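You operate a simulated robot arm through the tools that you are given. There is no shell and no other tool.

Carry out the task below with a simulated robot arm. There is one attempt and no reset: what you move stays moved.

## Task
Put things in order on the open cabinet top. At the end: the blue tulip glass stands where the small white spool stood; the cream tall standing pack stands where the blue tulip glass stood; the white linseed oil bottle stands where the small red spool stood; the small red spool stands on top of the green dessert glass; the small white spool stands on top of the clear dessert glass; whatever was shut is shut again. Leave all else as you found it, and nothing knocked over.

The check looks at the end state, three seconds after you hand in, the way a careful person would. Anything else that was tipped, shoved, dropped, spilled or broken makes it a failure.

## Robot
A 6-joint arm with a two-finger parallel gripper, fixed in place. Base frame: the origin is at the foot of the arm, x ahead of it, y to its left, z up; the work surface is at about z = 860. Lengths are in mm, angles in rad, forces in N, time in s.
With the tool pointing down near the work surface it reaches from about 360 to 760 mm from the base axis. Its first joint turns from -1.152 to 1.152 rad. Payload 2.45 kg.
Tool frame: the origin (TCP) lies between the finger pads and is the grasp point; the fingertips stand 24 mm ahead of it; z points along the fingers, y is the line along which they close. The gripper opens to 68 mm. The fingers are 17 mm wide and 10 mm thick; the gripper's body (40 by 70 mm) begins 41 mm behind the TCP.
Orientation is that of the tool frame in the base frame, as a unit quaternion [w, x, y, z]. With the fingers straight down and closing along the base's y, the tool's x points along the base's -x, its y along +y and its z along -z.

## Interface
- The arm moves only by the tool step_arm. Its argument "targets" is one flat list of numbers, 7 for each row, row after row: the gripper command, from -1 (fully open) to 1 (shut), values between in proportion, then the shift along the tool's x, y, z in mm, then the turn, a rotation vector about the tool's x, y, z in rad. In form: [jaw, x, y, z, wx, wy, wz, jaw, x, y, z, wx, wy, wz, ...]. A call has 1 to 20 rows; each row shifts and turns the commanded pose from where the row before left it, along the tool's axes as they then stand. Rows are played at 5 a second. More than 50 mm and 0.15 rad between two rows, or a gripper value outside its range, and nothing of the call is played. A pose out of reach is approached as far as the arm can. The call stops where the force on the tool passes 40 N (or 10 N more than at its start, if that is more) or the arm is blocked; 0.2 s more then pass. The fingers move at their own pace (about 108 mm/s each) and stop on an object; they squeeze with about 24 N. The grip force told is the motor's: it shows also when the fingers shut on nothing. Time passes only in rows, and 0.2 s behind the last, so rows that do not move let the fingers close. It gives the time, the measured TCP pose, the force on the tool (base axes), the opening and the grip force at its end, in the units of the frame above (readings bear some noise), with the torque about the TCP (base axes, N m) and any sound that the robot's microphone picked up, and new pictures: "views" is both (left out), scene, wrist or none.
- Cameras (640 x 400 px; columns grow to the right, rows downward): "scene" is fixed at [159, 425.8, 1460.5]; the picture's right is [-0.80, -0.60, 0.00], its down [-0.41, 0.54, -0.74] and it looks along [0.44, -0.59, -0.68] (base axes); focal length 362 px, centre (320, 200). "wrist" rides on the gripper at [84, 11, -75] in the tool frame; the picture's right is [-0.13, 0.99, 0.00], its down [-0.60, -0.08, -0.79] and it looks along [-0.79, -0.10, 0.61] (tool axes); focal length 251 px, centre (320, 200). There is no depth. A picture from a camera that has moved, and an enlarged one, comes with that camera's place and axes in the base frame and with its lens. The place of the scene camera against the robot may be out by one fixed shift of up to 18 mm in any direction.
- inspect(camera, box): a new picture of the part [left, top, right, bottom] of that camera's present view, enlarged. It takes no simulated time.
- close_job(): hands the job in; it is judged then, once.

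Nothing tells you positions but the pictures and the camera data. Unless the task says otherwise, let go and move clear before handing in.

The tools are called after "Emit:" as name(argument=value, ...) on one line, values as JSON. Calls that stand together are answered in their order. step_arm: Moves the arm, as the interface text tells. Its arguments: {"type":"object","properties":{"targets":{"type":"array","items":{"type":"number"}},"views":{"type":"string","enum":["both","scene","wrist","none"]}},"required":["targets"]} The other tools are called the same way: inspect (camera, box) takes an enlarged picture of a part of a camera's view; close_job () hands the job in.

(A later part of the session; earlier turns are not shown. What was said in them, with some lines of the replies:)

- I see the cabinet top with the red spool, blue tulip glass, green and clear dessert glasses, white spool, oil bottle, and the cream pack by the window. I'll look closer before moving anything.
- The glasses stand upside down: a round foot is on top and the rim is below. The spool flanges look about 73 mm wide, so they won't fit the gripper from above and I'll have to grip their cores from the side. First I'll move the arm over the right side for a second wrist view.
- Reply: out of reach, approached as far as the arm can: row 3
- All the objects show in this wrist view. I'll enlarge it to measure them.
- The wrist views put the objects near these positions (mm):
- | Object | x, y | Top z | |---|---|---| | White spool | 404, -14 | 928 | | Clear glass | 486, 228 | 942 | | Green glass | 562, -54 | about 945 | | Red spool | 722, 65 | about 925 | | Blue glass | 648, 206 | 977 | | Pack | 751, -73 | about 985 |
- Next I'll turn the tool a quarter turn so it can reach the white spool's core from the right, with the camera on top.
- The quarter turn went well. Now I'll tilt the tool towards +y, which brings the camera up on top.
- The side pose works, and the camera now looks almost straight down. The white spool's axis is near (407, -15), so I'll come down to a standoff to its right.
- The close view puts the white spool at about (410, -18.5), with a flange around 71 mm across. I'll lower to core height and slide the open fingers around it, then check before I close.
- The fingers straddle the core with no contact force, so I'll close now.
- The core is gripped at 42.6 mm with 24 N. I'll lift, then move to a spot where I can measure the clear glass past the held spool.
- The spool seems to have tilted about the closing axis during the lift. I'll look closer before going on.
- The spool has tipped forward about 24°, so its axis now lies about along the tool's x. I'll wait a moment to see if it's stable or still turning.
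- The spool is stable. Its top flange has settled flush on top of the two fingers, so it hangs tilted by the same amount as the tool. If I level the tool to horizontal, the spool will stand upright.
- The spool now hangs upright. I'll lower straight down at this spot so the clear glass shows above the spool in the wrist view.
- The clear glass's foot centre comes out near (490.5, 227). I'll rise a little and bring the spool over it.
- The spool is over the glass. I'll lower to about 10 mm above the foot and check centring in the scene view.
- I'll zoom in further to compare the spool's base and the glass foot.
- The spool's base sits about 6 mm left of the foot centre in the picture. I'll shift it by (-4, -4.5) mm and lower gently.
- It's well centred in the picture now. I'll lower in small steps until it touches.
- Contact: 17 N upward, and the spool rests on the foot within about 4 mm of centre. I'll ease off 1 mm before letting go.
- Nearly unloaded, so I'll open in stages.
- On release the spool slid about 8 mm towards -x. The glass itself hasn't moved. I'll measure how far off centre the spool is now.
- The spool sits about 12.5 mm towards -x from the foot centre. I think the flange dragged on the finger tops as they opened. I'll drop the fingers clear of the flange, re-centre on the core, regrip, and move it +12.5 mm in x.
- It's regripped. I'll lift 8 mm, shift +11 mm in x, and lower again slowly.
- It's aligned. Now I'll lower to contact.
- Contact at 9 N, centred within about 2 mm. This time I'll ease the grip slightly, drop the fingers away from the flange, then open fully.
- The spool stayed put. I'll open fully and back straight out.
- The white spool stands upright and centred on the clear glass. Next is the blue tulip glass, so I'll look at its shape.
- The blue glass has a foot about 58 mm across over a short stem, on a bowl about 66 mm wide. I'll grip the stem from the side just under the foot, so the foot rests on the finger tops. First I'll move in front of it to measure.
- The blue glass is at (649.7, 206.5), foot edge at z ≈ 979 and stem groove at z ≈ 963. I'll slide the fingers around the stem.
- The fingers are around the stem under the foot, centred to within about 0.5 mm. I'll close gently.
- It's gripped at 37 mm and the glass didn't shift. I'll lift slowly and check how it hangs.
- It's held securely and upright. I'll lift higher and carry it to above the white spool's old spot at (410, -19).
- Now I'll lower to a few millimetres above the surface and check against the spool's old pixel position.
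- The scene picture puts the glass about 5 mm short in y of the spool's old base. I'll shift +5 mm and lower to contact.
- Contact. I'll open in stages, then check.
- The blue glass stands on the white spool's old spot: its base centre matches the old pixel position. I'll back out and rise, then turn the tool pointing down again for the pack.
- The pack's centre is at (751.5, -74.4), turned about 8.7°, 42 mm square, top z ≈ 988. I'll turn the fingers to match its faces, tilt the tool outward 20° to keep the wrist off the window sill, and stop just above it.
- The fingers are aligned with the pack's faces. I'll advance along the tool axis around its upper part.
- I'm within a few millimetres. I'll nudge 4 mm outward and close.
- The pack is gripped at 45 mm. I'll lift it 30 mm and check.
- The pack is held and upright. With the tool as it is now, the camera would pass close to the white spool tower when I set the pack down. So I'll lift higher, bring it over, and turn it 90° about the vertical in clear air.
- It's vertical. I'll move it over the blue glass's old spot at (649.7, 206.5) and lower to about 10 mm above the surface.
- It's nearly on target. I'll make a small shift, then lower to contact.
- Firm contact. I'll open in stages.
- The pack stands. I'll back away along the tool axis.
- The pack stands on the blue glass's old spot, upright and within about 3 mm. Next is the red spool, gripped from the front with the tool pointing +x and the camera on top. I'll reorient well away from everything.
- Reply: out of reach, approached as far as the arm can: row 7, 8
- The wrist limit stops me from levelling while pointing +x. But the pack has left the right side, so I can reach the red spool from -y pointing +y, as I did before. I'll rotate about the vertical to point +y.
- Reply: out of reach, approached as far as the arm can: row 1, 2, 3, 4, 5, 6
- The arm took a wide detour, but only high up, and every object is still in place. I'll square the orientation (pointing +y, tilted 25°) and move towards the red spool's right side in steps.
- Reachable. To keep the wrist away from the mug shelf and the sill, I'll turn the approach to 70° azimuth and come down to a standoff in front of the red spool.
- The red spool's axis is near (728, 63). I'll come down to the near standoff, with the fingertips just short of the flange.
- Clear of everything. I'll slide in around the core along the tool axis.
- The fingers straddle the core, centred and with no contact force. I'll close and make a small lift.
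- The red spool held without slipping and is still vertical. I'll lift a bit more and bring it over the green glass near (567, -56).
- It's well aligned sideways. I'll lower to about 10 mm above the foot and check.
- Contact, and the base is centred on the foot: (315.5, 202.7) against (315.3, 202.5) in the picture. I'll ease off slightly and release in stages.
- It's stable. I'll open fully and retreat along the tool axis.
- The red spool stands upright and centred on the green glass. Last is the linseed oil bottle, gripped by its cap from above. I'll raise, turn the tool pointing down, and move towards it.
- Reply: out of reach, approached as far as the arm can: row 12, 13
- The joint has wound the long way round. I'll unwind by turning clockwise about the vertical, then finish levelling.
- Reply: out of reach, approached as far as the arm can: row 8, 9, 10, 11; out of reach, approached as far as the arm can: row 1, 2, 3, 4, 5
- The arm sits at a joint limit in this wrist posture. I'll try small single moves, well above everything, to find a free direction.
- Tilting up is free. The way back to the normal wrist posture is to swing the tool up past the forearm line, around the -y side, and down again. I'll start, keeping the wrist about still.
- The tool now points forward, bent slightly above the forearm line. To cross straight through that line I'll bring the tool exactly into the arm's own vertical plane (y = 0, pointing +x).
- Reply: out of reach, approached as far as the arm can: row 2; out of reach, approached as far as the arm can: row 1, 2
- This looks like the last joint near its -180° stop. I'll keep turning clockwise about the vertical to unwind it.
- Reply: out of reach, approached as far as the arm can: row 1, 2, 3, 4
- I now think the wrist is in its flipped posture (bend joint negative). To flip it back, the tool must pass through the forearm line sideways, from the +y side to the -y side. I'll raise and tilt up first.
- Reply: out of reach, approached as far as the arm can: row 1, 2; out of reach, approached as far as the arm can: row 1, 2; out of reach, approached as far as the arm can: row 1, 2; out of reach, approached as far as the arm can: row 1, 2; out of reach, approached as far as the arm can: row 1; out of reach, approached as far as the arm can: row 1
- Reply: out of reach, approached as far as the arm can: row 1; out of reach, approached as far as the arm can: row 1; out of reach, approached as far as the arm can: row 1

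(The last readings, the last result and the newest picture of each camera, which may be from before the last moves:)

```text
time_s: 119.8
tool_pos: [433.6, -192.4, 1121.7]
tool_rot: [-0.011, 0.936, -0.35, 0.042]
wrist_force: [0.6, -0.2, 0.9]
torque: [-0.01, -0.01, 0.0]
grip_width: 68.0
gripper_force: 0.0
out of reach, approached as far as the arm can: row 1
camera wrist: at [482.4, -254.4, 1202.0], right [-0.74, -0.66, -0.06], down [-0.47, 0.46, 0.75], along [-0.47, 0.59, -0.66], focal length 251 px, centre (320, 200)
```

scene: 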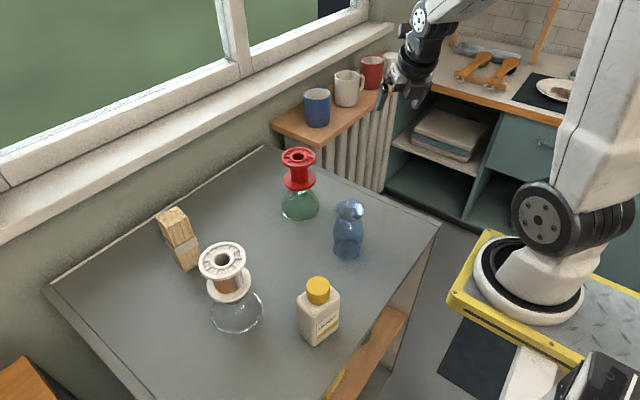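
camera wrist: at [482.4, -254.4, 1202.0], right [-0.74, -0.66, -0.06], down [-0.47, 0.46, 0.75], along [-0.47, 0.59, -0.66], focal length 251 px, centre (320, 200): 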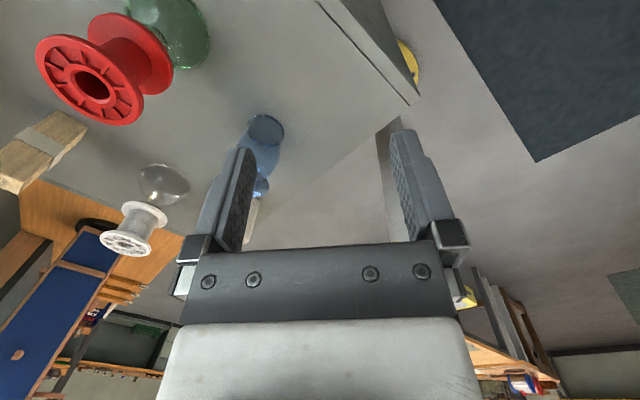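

Emit:
step_arm(targets=[-1, 0, 0, 0, 0, 0, 0.14, -1, 0, 0, 0, 0, 0, 0], views="none")

Emit:
step_arm(targets=[-1, 0, 0, 0, 0, 0, 0.14, -1, 0, 0, 0, 0, 0, 0.14, -1, 0, 0, 0, 0, 0, 0], views="none")

```text
time_s: 120.4
tool_pos: [431.8, -193.2, 1120.2]
tool_rot: [-0.017, 0.91, -0.412, 0.042]
wrist_force: [-0.1, 0.4, -0.6]
torque: [0.0, -0.01, -0.01]
grip_width: 68.0
gripper_force: 0.0
```

```text
time_s: 121.2
tool_pos: [431.6, -192.8, 1122.1]
tool_rot: [-0.021, 0.843, -0.536, 0.039]
wrist_force: [-0.5, -0.4, 0.2]
torque: [0.0, -0.01, 0.0]
grip_width: 67.9
gripper_force: 0.0
```

It's free now: the normal posture is back. I'll level the tool exactly and turn it so its x points to -y.

Emit:
step_arm(targets=[-1, 0, 0, 0, -0.0774, -0.0433, 0, -1, 0, 0, 0, 0, 0, 0.1454, -1, 0, 0, 0, 0, 0, 0.1454, -1, 0, 0, 0, 0, 0, 0.1454, -1, 0, 0, 0, 0, 0, 0], views="both")

```text
time_s: 122.4
tool_pos: [432.3, -193.8, 1121.5]
tool_rot: [0.0, 0.708, -0.706, 0.001]
wrist_force: [-0.6, -0.6, -0.1]
torque: [0.03, 0.02, 0.0]
grip_width: 67.8
gripper_force: 0.1
camera wrist: at [421.1, -277.2, 1196.4], right [-0.99, 0.13, 0.0], down [0.08, 0.6, 0.79], along [0.1, 0.79, -0.61], focal length 251 px, centre (320, 200)
```

scene: 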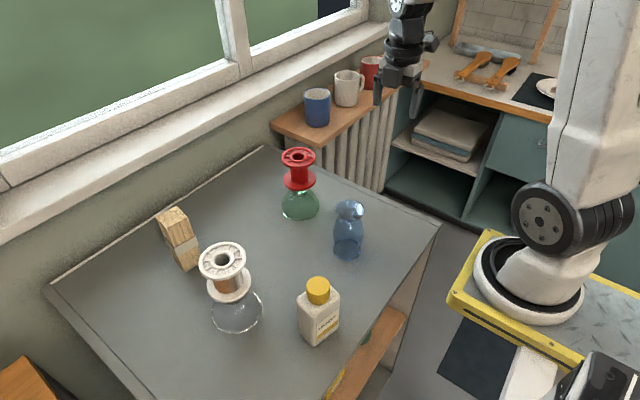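
wrist: 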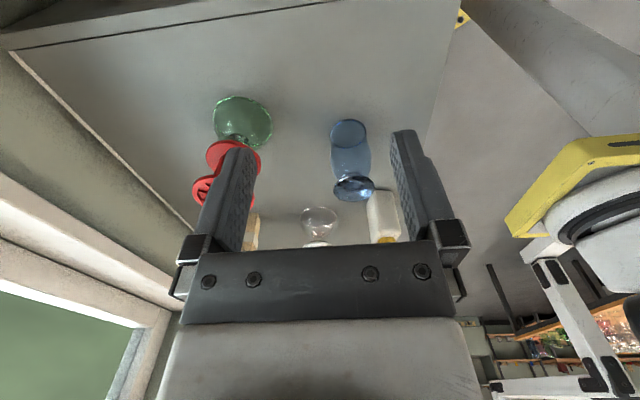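

Everything is still in place. I'll move towards the bottle and look at it.

Emit:
step_arm(targets=[-1, -36.3, 8, 1, 0, 0, 0, -1, -36.3, 8, 1, 0, 0, 0, -1, -36.3, 8, 1, 0, 0, 0, -1, -36.3, 8, 1, 0, 0, 0, -1, -36.3, 8, 1, 0, 0, 0, -1, -36.3, 8, 1, 0, 0, 0, -1, -36.3, 8, 1, 0, 0, 0], views="both")

Emit:
inspect(camera="wrist", box=[240, 60, 440, 240])

```text
time_s: 124.0
tool_pos: [373.6, 62.0, 1115.1]
tool_rot: [-0.001, 0.709, -0.705, 0.0]
wrist_force: [0.1, 0.0, 0.7]
torque: [-0.01, -0.01, 0.01]
grip_width: 67.9
gripper_force: 0.0
camera wrist: at [362.3, -21.7, 1190.6], right [-0.99, 0.12, 0.0], down [0.08, 0.6, 0.79], along [0.1, 0.79, -0.61], focal length 251 px, centre (320, 200)
```

scene: 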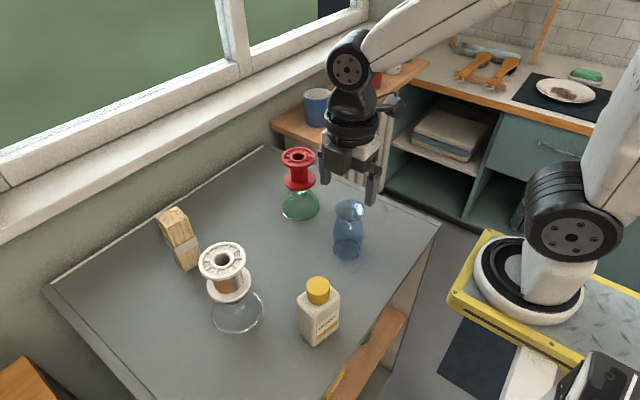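
wrist: 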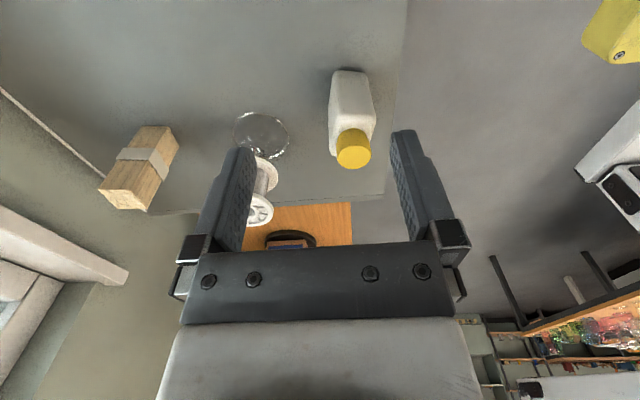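

```text
2.22 times, centred on (340, 150) of wrist
camera zoom: at [362.3, -21.7, 1190.6], right [-0.99, 0.12, 0.0], down [0.08, 0.6, 0.79], along [0.1, 0.79, -0.61], focal length 559 px, centre (276, 311)
```

zoom: 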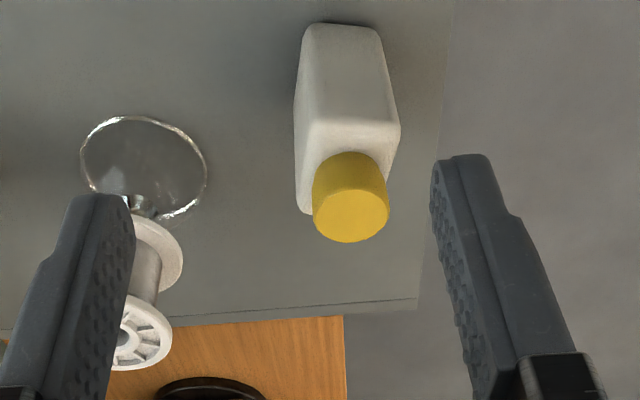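

The cap is near (350.5, 167), top z ≈ 990, about 37 mm wide. I'll move above it and check the alignment.

Emit:
step_arm(targets=[-1, -35, 7.7, 15, 0, 0, 0, -1, -35, 7.7, 15, 0, 0, 0, -1, -35, 7.7, 15, 0, 0, 0, -1, 0, 0, 0, 0, 0, 0], views="both")

Emit:
inspect(camera="wrist", box=[220, 40, 420, 240])

```text
time_s: 125.0
tool_pos: [348.1, 166.1, 1070.2]
tool_rot: [-0.001, 0.709, -0.705, 0.0]
wrist_force: [0.3, 0.3, -0.2]
torque: [0.03, 0.0, 0.01]
grip_width: 68.0
gripper_force: 0.1
camera wrist: at [338.2, 82.4, 1145.6], right [-0.99, 0.12, 0.0], down [0.07, 0.6, 0.79], along [0.1, 0.79, -0.61], focal length 251 px, centre (320, 200)
```

scene: 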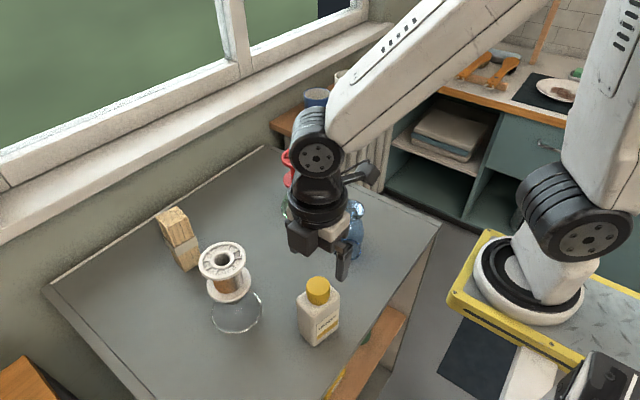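
wrist: 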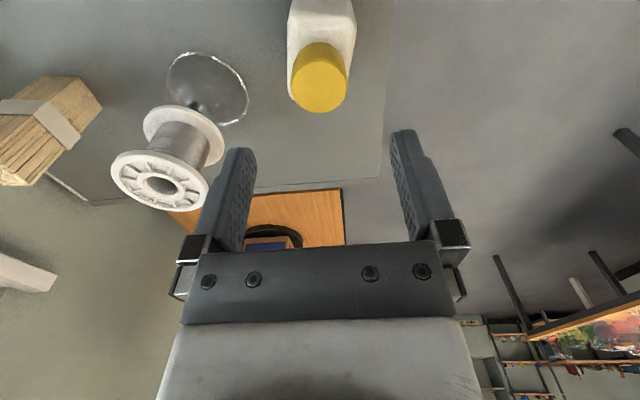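

```text
2.00 times, centred on (320, 140) of wrist
camera zoom: at [338.2, 82.4, 1145.6], right [-0.99, 0.12, 0.0], down [0.07, 0.6, 0.79], along [0.1, 0.79, -0.61], focal length 503 px, centre (320, 320)
```

zoom: 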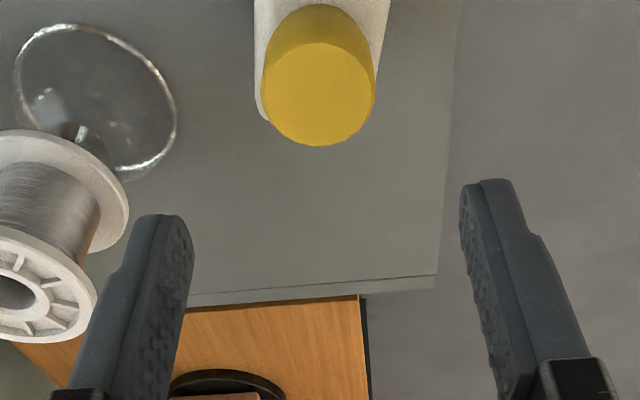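

The cap is centred under the gripper to within 1 mm. I'll descend so the pads cover the cap but stop above the shoulder.

Emit:
step_arm(targets=[-1, 0, 0, 20, 0, 0, 0, -1, 0, 0, 20, 0, 0, 0, -1, 0, 0, 20, 0, 0, 0, -1, 0, 0, 18, 0, 0, 0, -1, 0, 0, 0, 0, 0, 0], views="both")

Emit:
inspect(camera="wrist", box=[220, 80, 420, 260])

Emit:
inspect(camera="scene", box=[260, 230, 380, 360])

```text
time_s: 126.2
tool_pos: [351.7, 165.6, 990.9]
tool_rot: [-0.001, 0.709, -0.705, 0.0]
wrist_force: [-1.1, -1.1, -0.3]
torque: [0.0, 0.0, 0.01]
grip_width: 68.3
gripper_force: 0.0
camera wrist: at [339.9, 82.8, 1066.1], right [-0.99, 0.12, 0.0], down [0.07, 0.6, 0.79], along [0.1, 0.79, -0.61], focal length 251 px, centre (320, 200)
```

scene: 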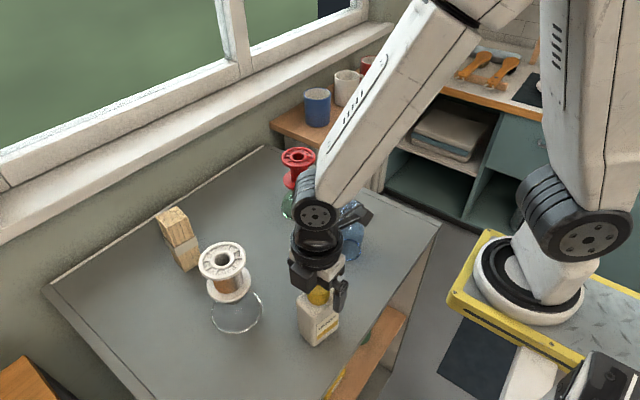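
wrist: 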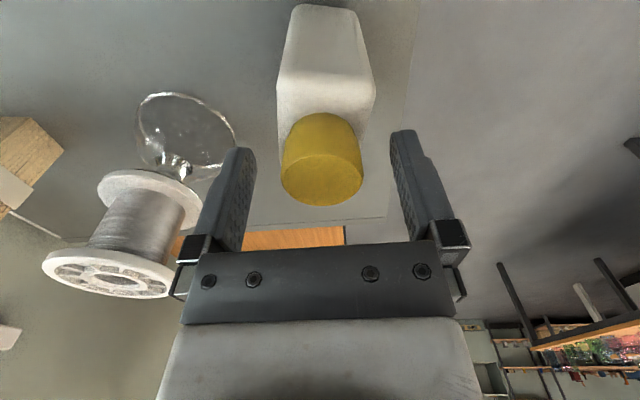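

```text
2.22 times, centred on (320, 170) of wrist
camera zoom: at [339.9, 82.8, 1066.1], right [-0.99, 0.12, 0.0], down [0.07, 0.6, 0.79], along [0.1, 0.79, -0.61], focal length 559 px, centre (320, 267)
```

zoom: 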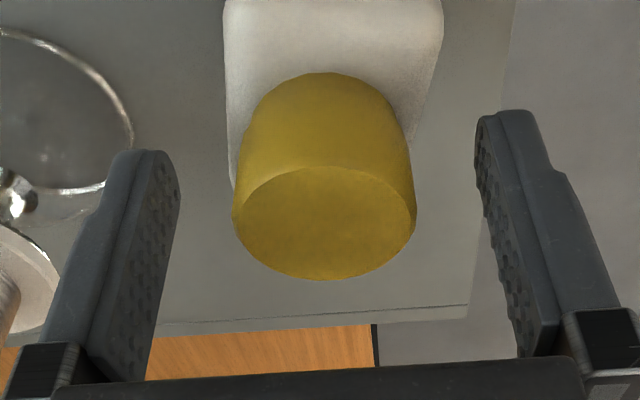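

```text
3.08 times, centred on (320, 295) of scene
camera zoom: at [159.0, 425.8, 1460.5], right [-0.8, -0.6, 0.0], down [-0.41, 0.54, -0.74], along [0.44, -0.59, -0.68], focal length 1114 px, centre (320, -92)
```

zoom: 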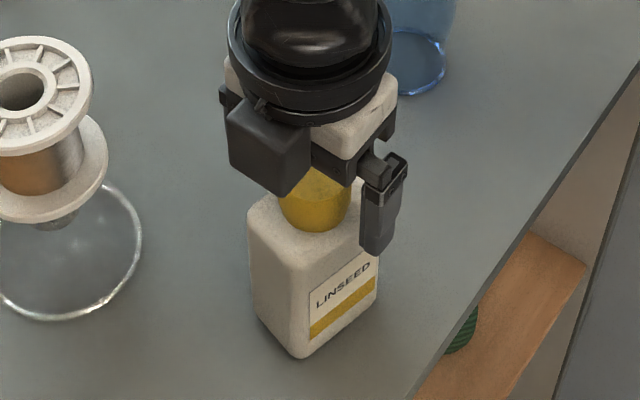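

The pads straddle the cap. Closing.

Emit:
step_arm(targets=[-0.3, 0, 0, 0, 0, 0, 0, 0, 0, 0, 0, 0, 0, 0, 1, 0, 0, 0, 0, 0, 0, 1, 0, 0, 0, 0, 0, 0], views="wrist")

Emit:
inspect(camera="scene", box=[260, 230, 380, 360])

```text
time_s: 127.2
tool_pos: [351.6, 166.6, 991.8]
tool_rot: [-0.001, 0.71, -0.705, 0.0]
wrist_force: [-1.0, -0.1, 0.8]
torque: [-0.02, 0.1, 0.0]
grip_width: 35.6
gripper_force: 24.0
camera wrist: at [339.9, 82.7, 1066.3], right [-0.99, 0.12, 0.0], down [0.07, 0.6, 0.79], along [0.1, 0.79, -0.61], focal length 251 px, centre (320, 200)
```

wrist: 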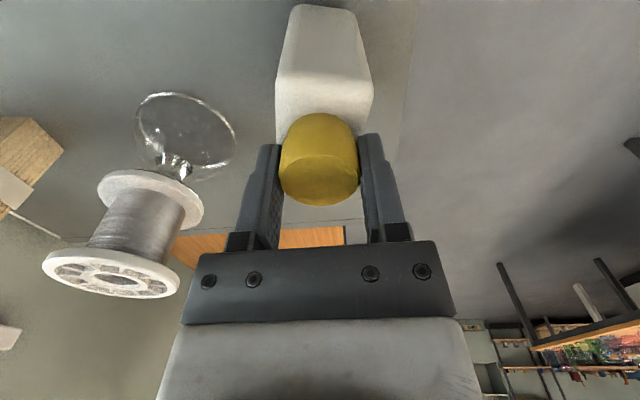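

```text
3.08 times, centred on (320, 295) of scene
camera zoom: at [159.0, 425.8, 1460.5], right [-0.8, -0.6, 0.0], down [-0.41, 0.54, -0.74], along [0.44, -0.59, -0.68], focal length 1114 px, centre (320, -92)
```

zoom: 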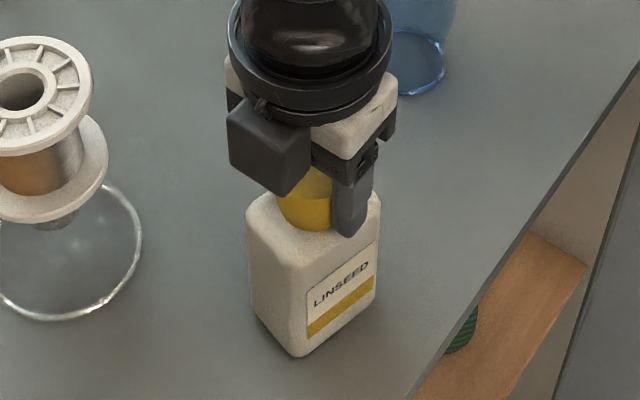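

Emit:
step_arm(targets=[1, 0, 0, -3, 0, 0, 0, 1, 0, 0, -5, 0, 0, 0, 1, 0, 0, -10, 0, 0, 0, 1, 0, 0, -12, 0, 0, 0, 1, 0, 0, 0, 0, 0, 0], views="wrist")

Emit:
inspect(camera="scene", box=[260, 210, 380, 340])

```text
time_s: 128.4
tool_pos: [349.9, 166.1, 1022.6]
tool_rot: [-0.001, 0.708, -0.706, 0.0]
wrist_force: [-0.3, 0.3, -1.8]
torque: [0.01, 0.0, -0.01]
grip_width: 35.5
gripper_force: 23.8
camera wrist: at [339.2, 81.9, 1096.7], right [-0.99, 0.12, 0.0], down [0.07, 0.6, 0.79], along [0.1, 0.79, -0.61], focal length 251 px, centre (320, 200)
```

wrist: 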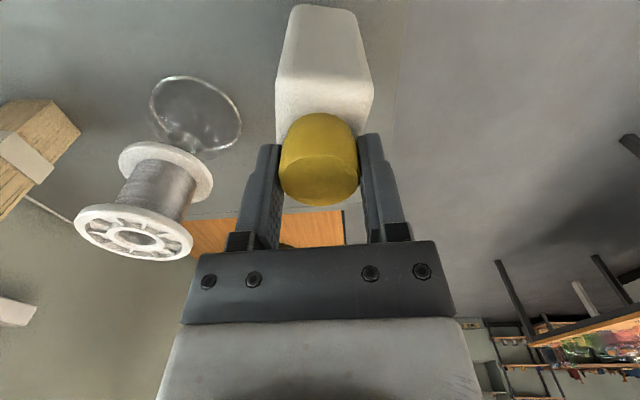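

```text
3.08 times, centred on (320, 275) of scene
camera zoom: at [159.0, 425.8, 1460.5], right [-0.8, -0.6, 0.0], down [-0.41, 0.54, -0.74], along [0.44, -0.59, -0.68], focal length 1114 px, centre (320, -31)
```

zoom: 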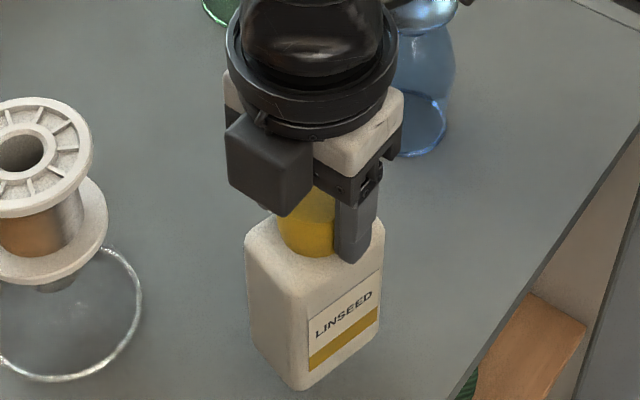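

The bottle hangs steady. I'll lift to clear and carry it along the open lane at y ≈ 90.

Emit:
step_arm(targets=[1, 0, 0, -19, 0, 0, 0, 1, 0, 0, -19, 0, 0, 0, 1, 23.7, -23, 0, 0, 0, 0, 1, 23.7, -23, 0, 0, 0, 0, 1, 23.7, -23, 0, 0, 0, 0, 1, 2, -28, 0, 0, 0, 0, 1, 2, -28, 0, 0, 0, 0, 1, 2, -28, 0, 0, 0, 0, 1, 2, -28, 0, 0, 0, 0, 1, 2, -28, 0, 0, 0, 0, 1, 0, 0, 0, 0, 0, 0], views="both")

```text
time_s: 130.8
tool_pos: [562.2, 84.6, 1059.4]
tool_rot: [0.0, 0.709, -0.705, 0.0]
wrist_force: [-0.5, 0.0, -3.6]
torque: [0.03, -0.01, 0.02]
grip_width: 35.8
gripper_force: 24.2
camera wrist: at [551.5, 1.1, 1134.9], right [-0.99, 0.12, 0.0], down [0.07, 0.6, 0.79], along [0.1, 0.79, -0.61], focal length 251 px, centre (320, 200)
```

scene: 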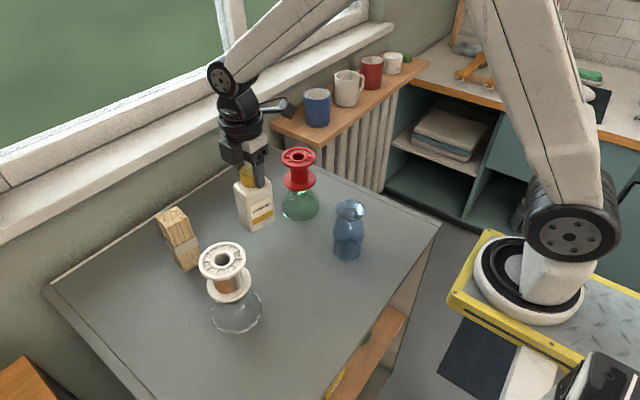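
wrist: 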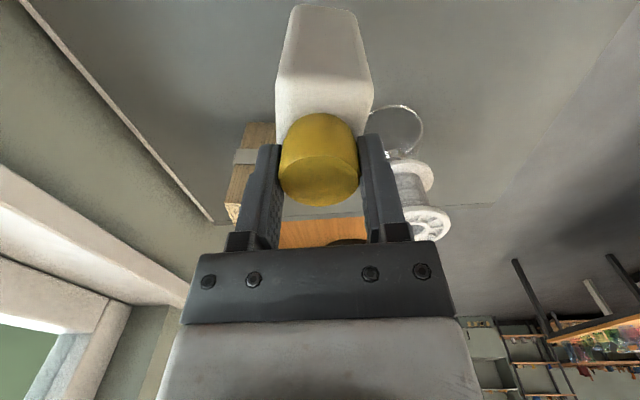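

Emit:
step_arm(targets=[1, 3.8, -27.8, 5, 0, 0, 0, 1, 3.8, -27.8, 5, 0, 0, 0, 1, 3.8, -27.8, 5, 0, 0, 0, 1, 0, 0, 0, 0, 0, 0], views="none")

Emit:
step_arm(targets=[1, 3.8, -27.8, 5, 0, 0, 0, 1, 3.8, -27.8, 5, 0, 0, 0, 1, 0, 0, 0, 0, 0, 0], views="both")

```text
time_s: 131.8
tool_pos: [648.1, 76.6, 1044.7]
tool_rot: [0.0, 0.709, -0.706, 0.001]
wrist_force: [0.1, 0.5, -3.6]
torque: [0.0, 0.01, 0.02]
grip_width: 35.8
gripper_force: 23.7
```

```text
time_s: 132.6
tool_pos: [699.3, 67.9, 1034.7]
tool_rot: [-0.001, 0.709, -0.705, 0.001]
wrist_force: [-0.4, 0.0, -2.8]
torque: [0.0, 0.0, -0.02]
grip_width: 35.3
gripper_force: 24.2
camera wrist: at [688.5, -16.0, 1109.7], right [-0.99, 0.12, 0.0], down [0.07, 0.6, 0.79], along [0.1, 0.79, -0.61], focal length 251 px, centre (320, 200)
```

scene: 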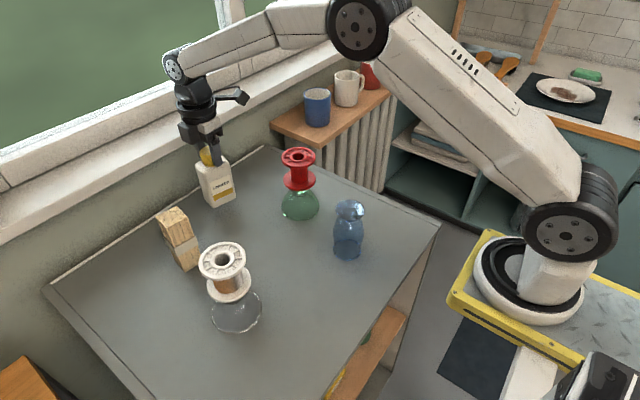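
wrist: 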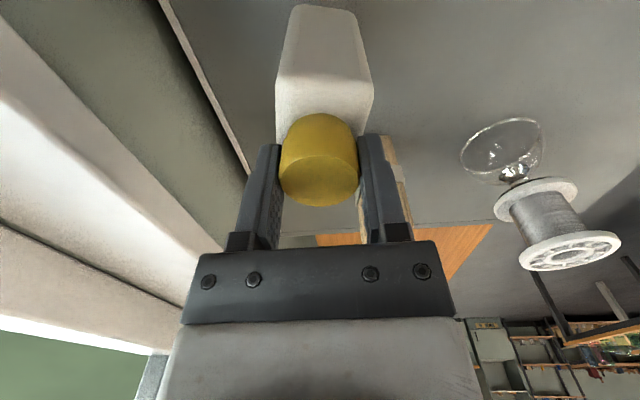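

Emit:
step_arm(targets=[1, 3, -15, 5, 0, 0, 0, 1, 2.9, -14.7, 5, 0, 0, 0, 1, 0, 0, 11, 0, 0, 0, 1, 0, 0, 11, 0, 0, 0, 1, 0, 0, 0, 0, 0, 0], views="both")

Emit:
inspect(camera="scene", box=[170, 130, 260, 230])

```text
time_s: 133.8
tool_pos: [730.2, 59.7, 1002.5]
tool_rot: [-0.002, 0.709, -0.705, 0.001]
wrist_force: [-0.4, 0.2, -2.3]
torque: [-0.02, -0.02, -0.01]
grip_width: 35.6
gripper_force: 23.7
camera wrist: at [719.7, -23.4, 1077.6], right [-0.99, 0.12, 0.0], down [0.07, 0.6, 0.79], along [0.1, 0.79, -0.61], focal length 251 px, centre (320, 200)
```

scene: 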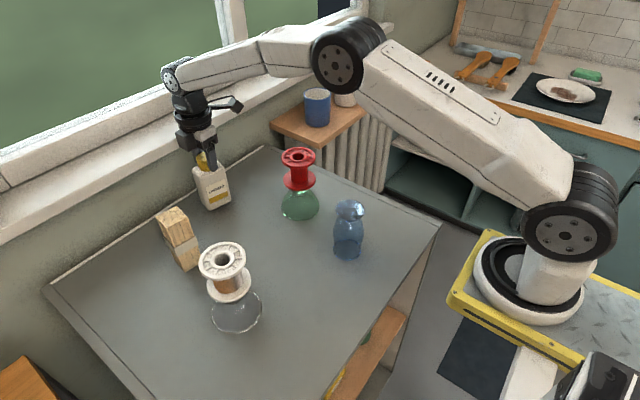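
wrist: 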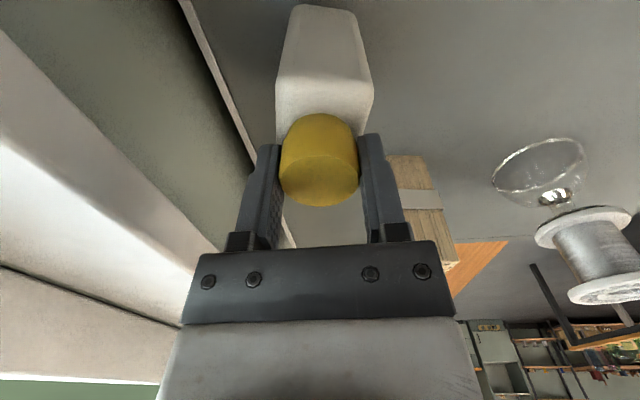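

```text
4.00 times, centred on (215, 180) of scene
camera zoom: at [159.1, 425.8, 1460.5], right [-0.8, -0.6, 0.0], down [-0.41, 0.54, -0.74], along [0.44, -0.59, -0.68], focal length 1448 px, centre (740, 280)
```

zoom: 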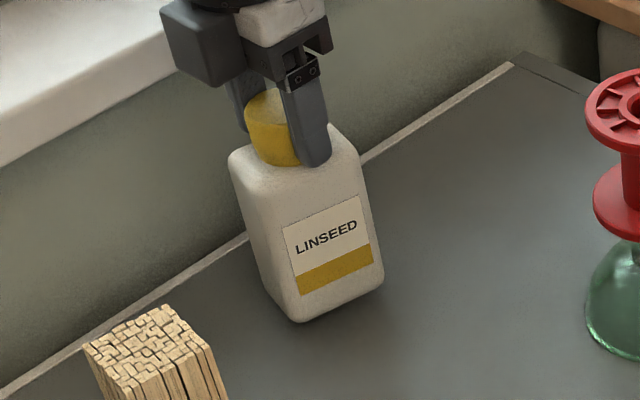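

The picture puts the bottle's base a few millimetres off the spool's old centre. I'll shift (-2.5, +6) mm, lower further and recheck.

Emit:
step_arm(targets=[1, -6, 2.5, 0, 0, 0, 0, 1, 0, 0, 4, 0, 0, 0, 1, 0, 0, 4, 0, 0, 0, 1, 0, 0, 0, 0, 0, 0], views="none")

Emit:
inspect(camera="scene", box=[185, 160, 245, 230])

```text
time_s: 134.8
tool_pos: [728.8, 66.3, 994.3]
tool_rot: [-0.001, 0.709, -0.705, 0.001]
wrist_force: [0.4, 0.0, -3.0]
torque: [-0.03, 0.02, 0.02]
grip_width: 35.4
gripper_force: 23.8
```

```text
5.71 times, centred on (215, 195) of scene
camera zoom: at [159.1, 425.8, 1460.5], right [-0.8, -0.6, 0.0], down [-0.41, 0.54, -0.74], along [0.44, -0.59, -0.68], focal length 2068 px, centre (920, 229)
```

zoom: 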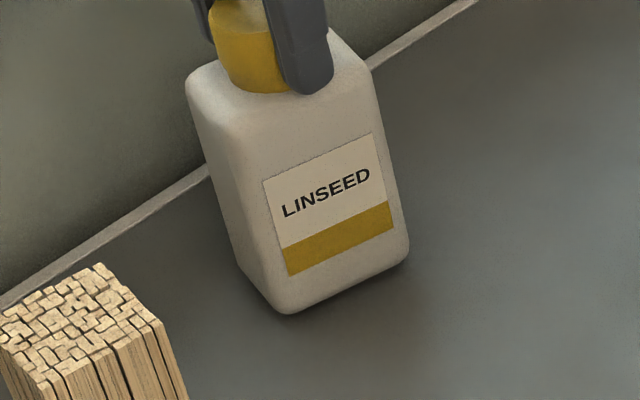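

The base centre now lines up: (215.8, 206.4) against a target of (215.8, 206.9). Lowering to contact.

Emit:
step_arm(targets=[1, 0, 0, 2, 0, 0, 0, 1, 0, 0, 0, 0, 0, 0], views="none")

Emit:
step_arm(targets=[1, 0, 0, 1, 0, 0, 0, 1, 0, 0, 0, 0, 0, 0], views="none")

```text
time_s: 135.4
tool_pos: [727.5, 66.2, 993.2]
tool_rot: [-0.001, 0.709, -0.705, 0.001]
wrist_force: [-0.4, 0.8, -2.3]
torque: [-0.02, 0.01, 0.02]
grip_width: 35.7
gripper_force: 23.9
```

```text
time_s: 136.0
tool_pos: [727.1, 66.5, 991.4]
tool_rot: [-0.001, 0.71, -0.705, 0.001]
wrist_force: [-0.8, -0.3, -1.7]
torque: [0.02, 0.01, -0.01]
grip_width: 35.3
gripper_force: 23.9
```

Emit:
step_arm(targets=[1, 0, 0, 1, 0, 0, 0, 1, 0, 0, 0, 0, 0, 0], views="none")

Emit:
inspect(camera="scene", box=[185, 160, 245, 230])

```text
time_s: 136.6
tool_pos: [725.8, 65.2, 990.1]
tool_rot: [0.0, 0.709, -0.705, 0.0]
wrist_force: [-0.1, 0.2, 2.1]
torque: [-0.07, 0.14, -0.04]
grip_width: 35.7
gripper_force: 23.9
```

```text
5.71 times, centred on (215, 195) of scene
camera zoom: at [159.0, 425.8, 1460.5], right [-0.8, -0.6, 0.0], down [-0.41, 0.54, -0.74], along [0.44, -0.59, -0.68], focal length 2068 px, centre (920, 229)
```

zoom: 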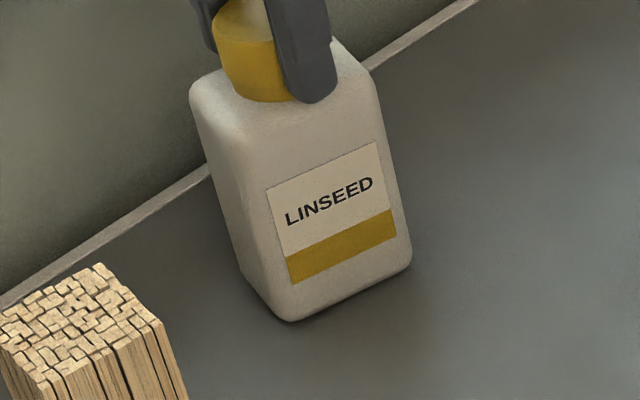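

Emit:
step_arm(targets=[1, 0, 0, 0.8, 0, 0, 0, 1, 0, 0, 0, 0, 0, 0], views="none")

Emit:
step_arm(targets=[0, 0, 0, 0, 0, 0, 0, -0.15, 0, 0, 0, 0, 0, 0, -0.4, 0, 0, 0, 0, 0, 0, -1, 0, 0, 0, 0, 0, 0, -1, 0, 0, 0, 0, 0, 0], views="both")

Emit:
inspect(camera="scene", box=[170, 140, 250, 230])

```text
time_s: 137.2
tool_pos: [727.2, 66.3, 991.2]
tool_rot: [-0.001, 0.709, -0.705, 0.001]
wrist_force: [-4.2, -3.1, 9.2]
torque: [-0.15, 0.44, 0.05]
grip_width: 35.8
gripper_force: 24.5
```

```text
time_s: 138.4
tool_pos: [728.2, 67.2, 988.4]
tool_rot: [-0.001, 0.709, -0.706, 0.0]
wrist_force: [1.0, 0.7, -0.9]
torque: [-0.02, 0.01, 0.0]
grip_width: 68.0
gripper_force: 0.0
camera wrist: at [716.4, -17.1, 1064.8], right [-0.99, 0.12, 0.0], down [0.07, 0.6, 0.79], along [0.1, 0.79, -0.61], focal length 251 px, centre (320, 200)
```

scene: 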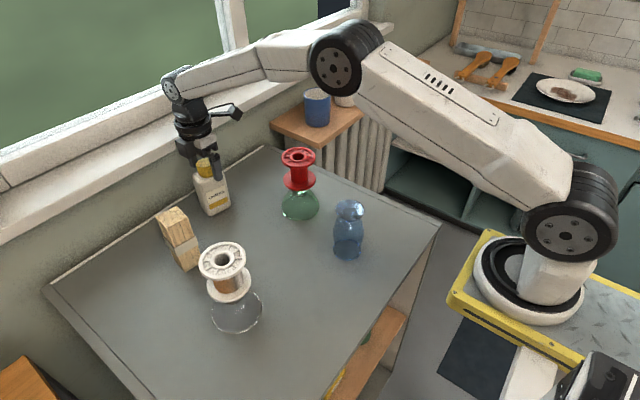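
wrist: 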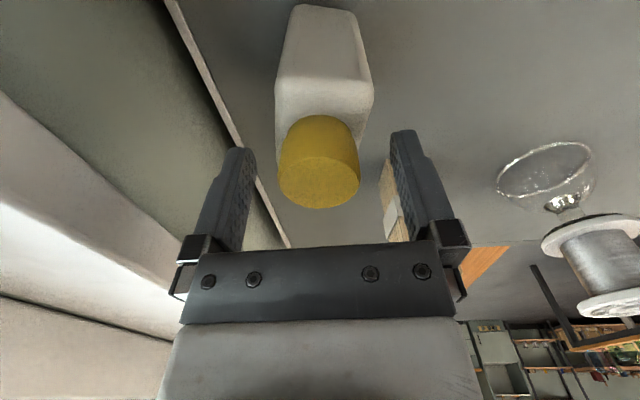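

```text
4.44 times, centred on (210, 185) of scene
camera zoom: at [159.0, 425.8, 1460.5], right [-0.8, -0.6, 0.0], down [-0.41, 0.54, -0.74], along [0.44, -0.59, -0.68], focal length 1608 px, centre (809, 267)
```

zoom: 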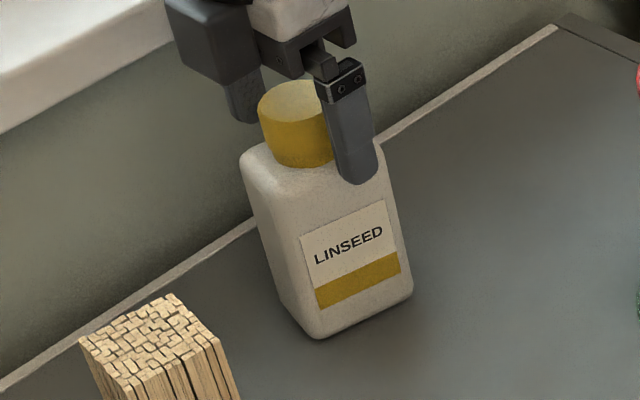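

The bottle is released and standing. I'll retreat straight up, then back.

Emit:
step_arm(targets=[-1, 0, 0, -10, 0, 0, 0, -1, 0, 0, -20, 0, 0, 0, -1, 0, 0, -25, 0, 0, 0, -1, 0, 0, -25, 0, 0, 0, -1, 0, 30, -15, 0, 0, 0, -1, 0, 40, -15, 0, 0, 0, -1, 0, 40, 0, 0, 0, 0, -1, 0, 40, 0, 0, 0, 0, -1, 10, 40, 0, 0, 0, 0, -1, 10, 30, 0, 0, 0, 0], views="both")

Emit:
inspect(camera="scene", box=[140, 150, 260, 290])

Emit:
inspect(camera="scene", box=[180, 220, 300, 350])

Emit:
inspect(camera="scene", box=[260, 130, 400, 280])

```text
time_s: 140.6
tool_pos: [508.0, 43.9, 1099.1]
tool_rot: [-0.001, 0.709, -0.705, 0.0]
wrist_force: [0.6, -0.1, -0.2]
torque: [0.0, 0.03, -0.01]
grip_width: 68.2
gripper_force: 0.1
camera wrist: at [497.5, -39.2, 1173.8], right [-0.99, 0.12, 0.0], down [0.07, 0.6, 0.79], along [0.1, 0.79, -0.61], focal length 251 px, centre (320, 200)
```

scene: 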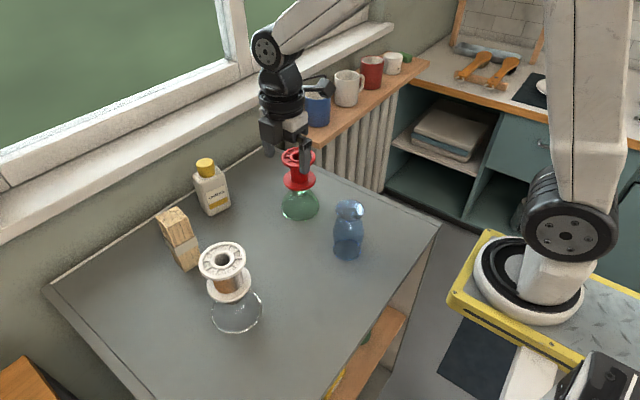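
wrist: 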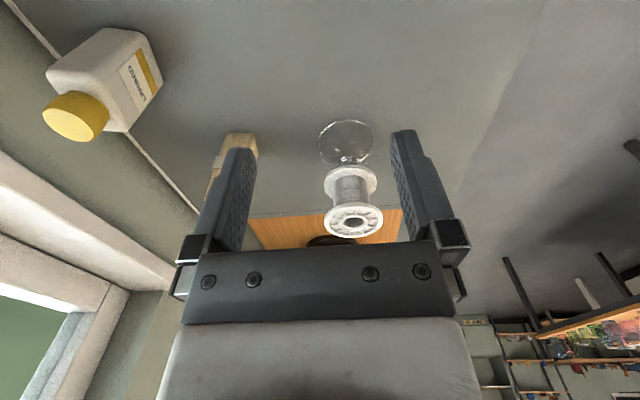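

```text
2.86 times, centred on (200, 220) of scene
camera zoom: at [159.0, 425.8, 1460.5], right [-0.8, -0.6, 0.0], down [-0.41, 0.54, -0.74], along [0.44, -0.59, -0.68], focal length 1034 px, centre (663, 143)
```

zoom: 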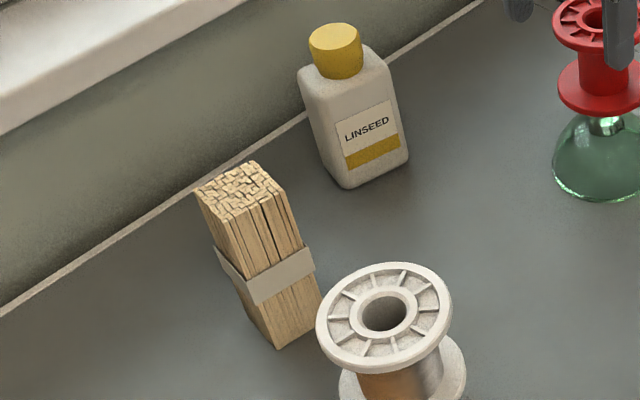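

```text
3.08 times, centred on (240, 285) of scene
camera zoom: at [159.0, 425.8, 1460.5], right [-0.8, -0.6, 0.0], down [-0.41, 0.54, -0.74], along [0.44, -0.59, -0.68], focal length 1114 px, centre (566, -62)
```

zoom: 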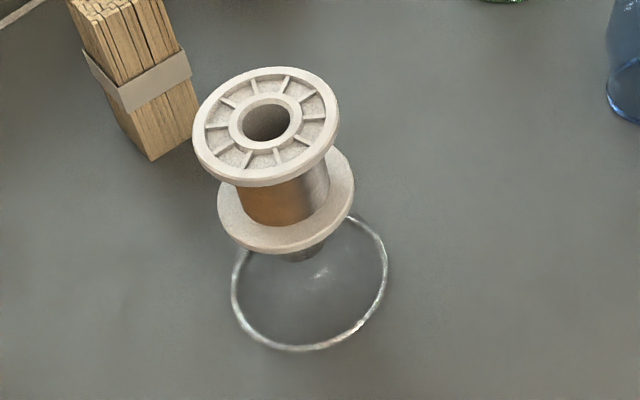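

```text
2.67 times, centred on (330, 205) of scene
camera zoom: at [159.0, 425.8, 1460.5], right [-0.8, -0.6, 0.0], down [-0.41, 0.54, -0.74], along [0.44, -0.59, -0.68], focal length 965 px, centre (293, 187)
```

zoom: 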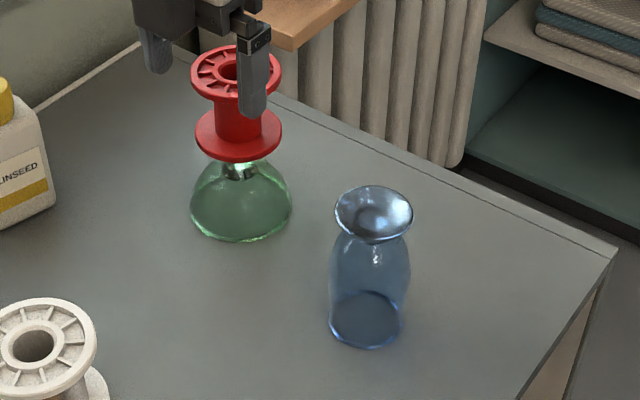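

All five moves are done and every object stands upright. I'll move the arm a bit further away and take a last look before handing in.

Emit:
step_arm(targets=[-1, -20, 20, -20, 0, 0, 0, -1, -20, 20, -20, 0, 0, 0, -1, 0, 20, 0, 0, 0, 0, -1, 0, 0, 0, 0, 0, 0], views="scene")

Emit:
inspect(camera="scene", box=[140, 130, 400, 350])

```text
time_s: 141.6
tool_pos: [447.7, 86.9, 1142.5]
tool_rot: [-0.001, 0.709, -0.706, 0.0]
wrist_force: [-0.2, 0.7, 0.2]
torque: [-0.02, 0.01, -0.01]
grip_width: 68.1
gripper_force: 0.0
```

scene: 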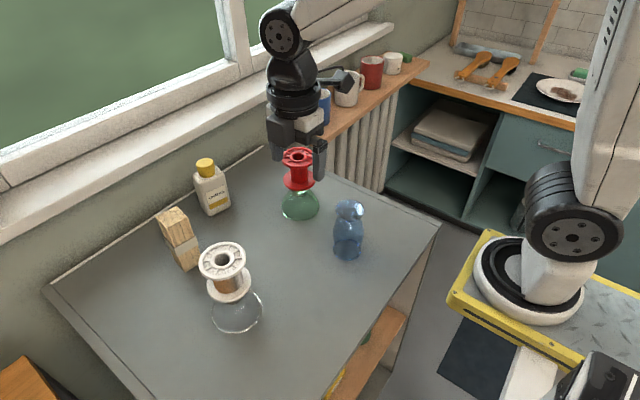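

```text
1.82 times, centred on (270, 240) of scene
camera zoom: at [159.0, 425.8, 1460.5], right [-0.8, -0.6, 0.0], down [-0.41, 0.54, -0.74], along [0.44, -0.59, -0.68], focal length 658 px, centre (411, 127)
```

zoom: 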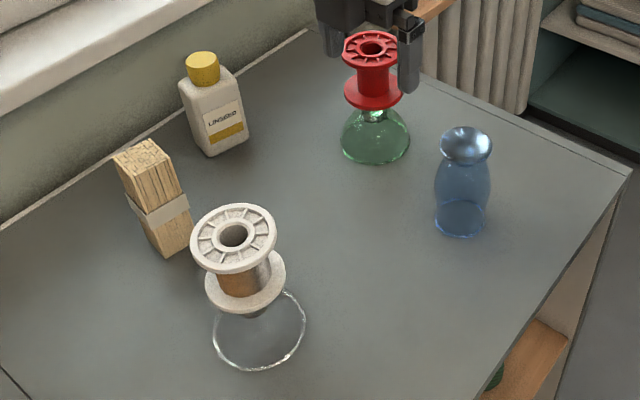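

The final view shows everything in place, upright and undisturbed:
- **Blue tulip glass:** on the white spool's old spot.
- **Cream pack:** on the blue glass's old spot.
- **Linseed oil bottle:** on the red spool's old spot.
- **Red spool:** on the green glass.
- **White spool:** on the clear glass.

Nothing was opened. The gripper is empty and clear, so I'm handing in.

Emit:
close_job()

```text
The job is handed in.
```

I made all five moves and handed the job in. In the last picture everything was upright and nothing else looked disturbed. Positions below are my estimates from the camera pictures.

| Object | Now stands | Estimated offset |
|---|---|---|
| Blue tulip glass | where the white spool stood | about 1 mm |
| Cream pack | where the blue glass stood | about 3 mm |
| Linseed oil bottle | where the red spool stood | about 2 mm |
| Red spool | on the green dessert glass | about 2 mm off centre |
| White spool | on the clear dessert glass | about 2 mm off centre |

- **Cream pack:** I took the banded bundle of sticks by the window to be the cream pack, as it was the only tall standing pack on the top. I turned it 90° to keep the camera away from the white spool; its base is square.
- **White spool:** it slid about 8 mm when I first let go, so I picked it up again and re-centred it. The clear glass did not move.
- **Arm detour:** before the red spool and again before the bottle, the wrist hit its joint limits and the arm drifted off course while I worked it free. It stayed well above everything.
- **Shut things:** I opened nothing, so there was nothing to shut again.
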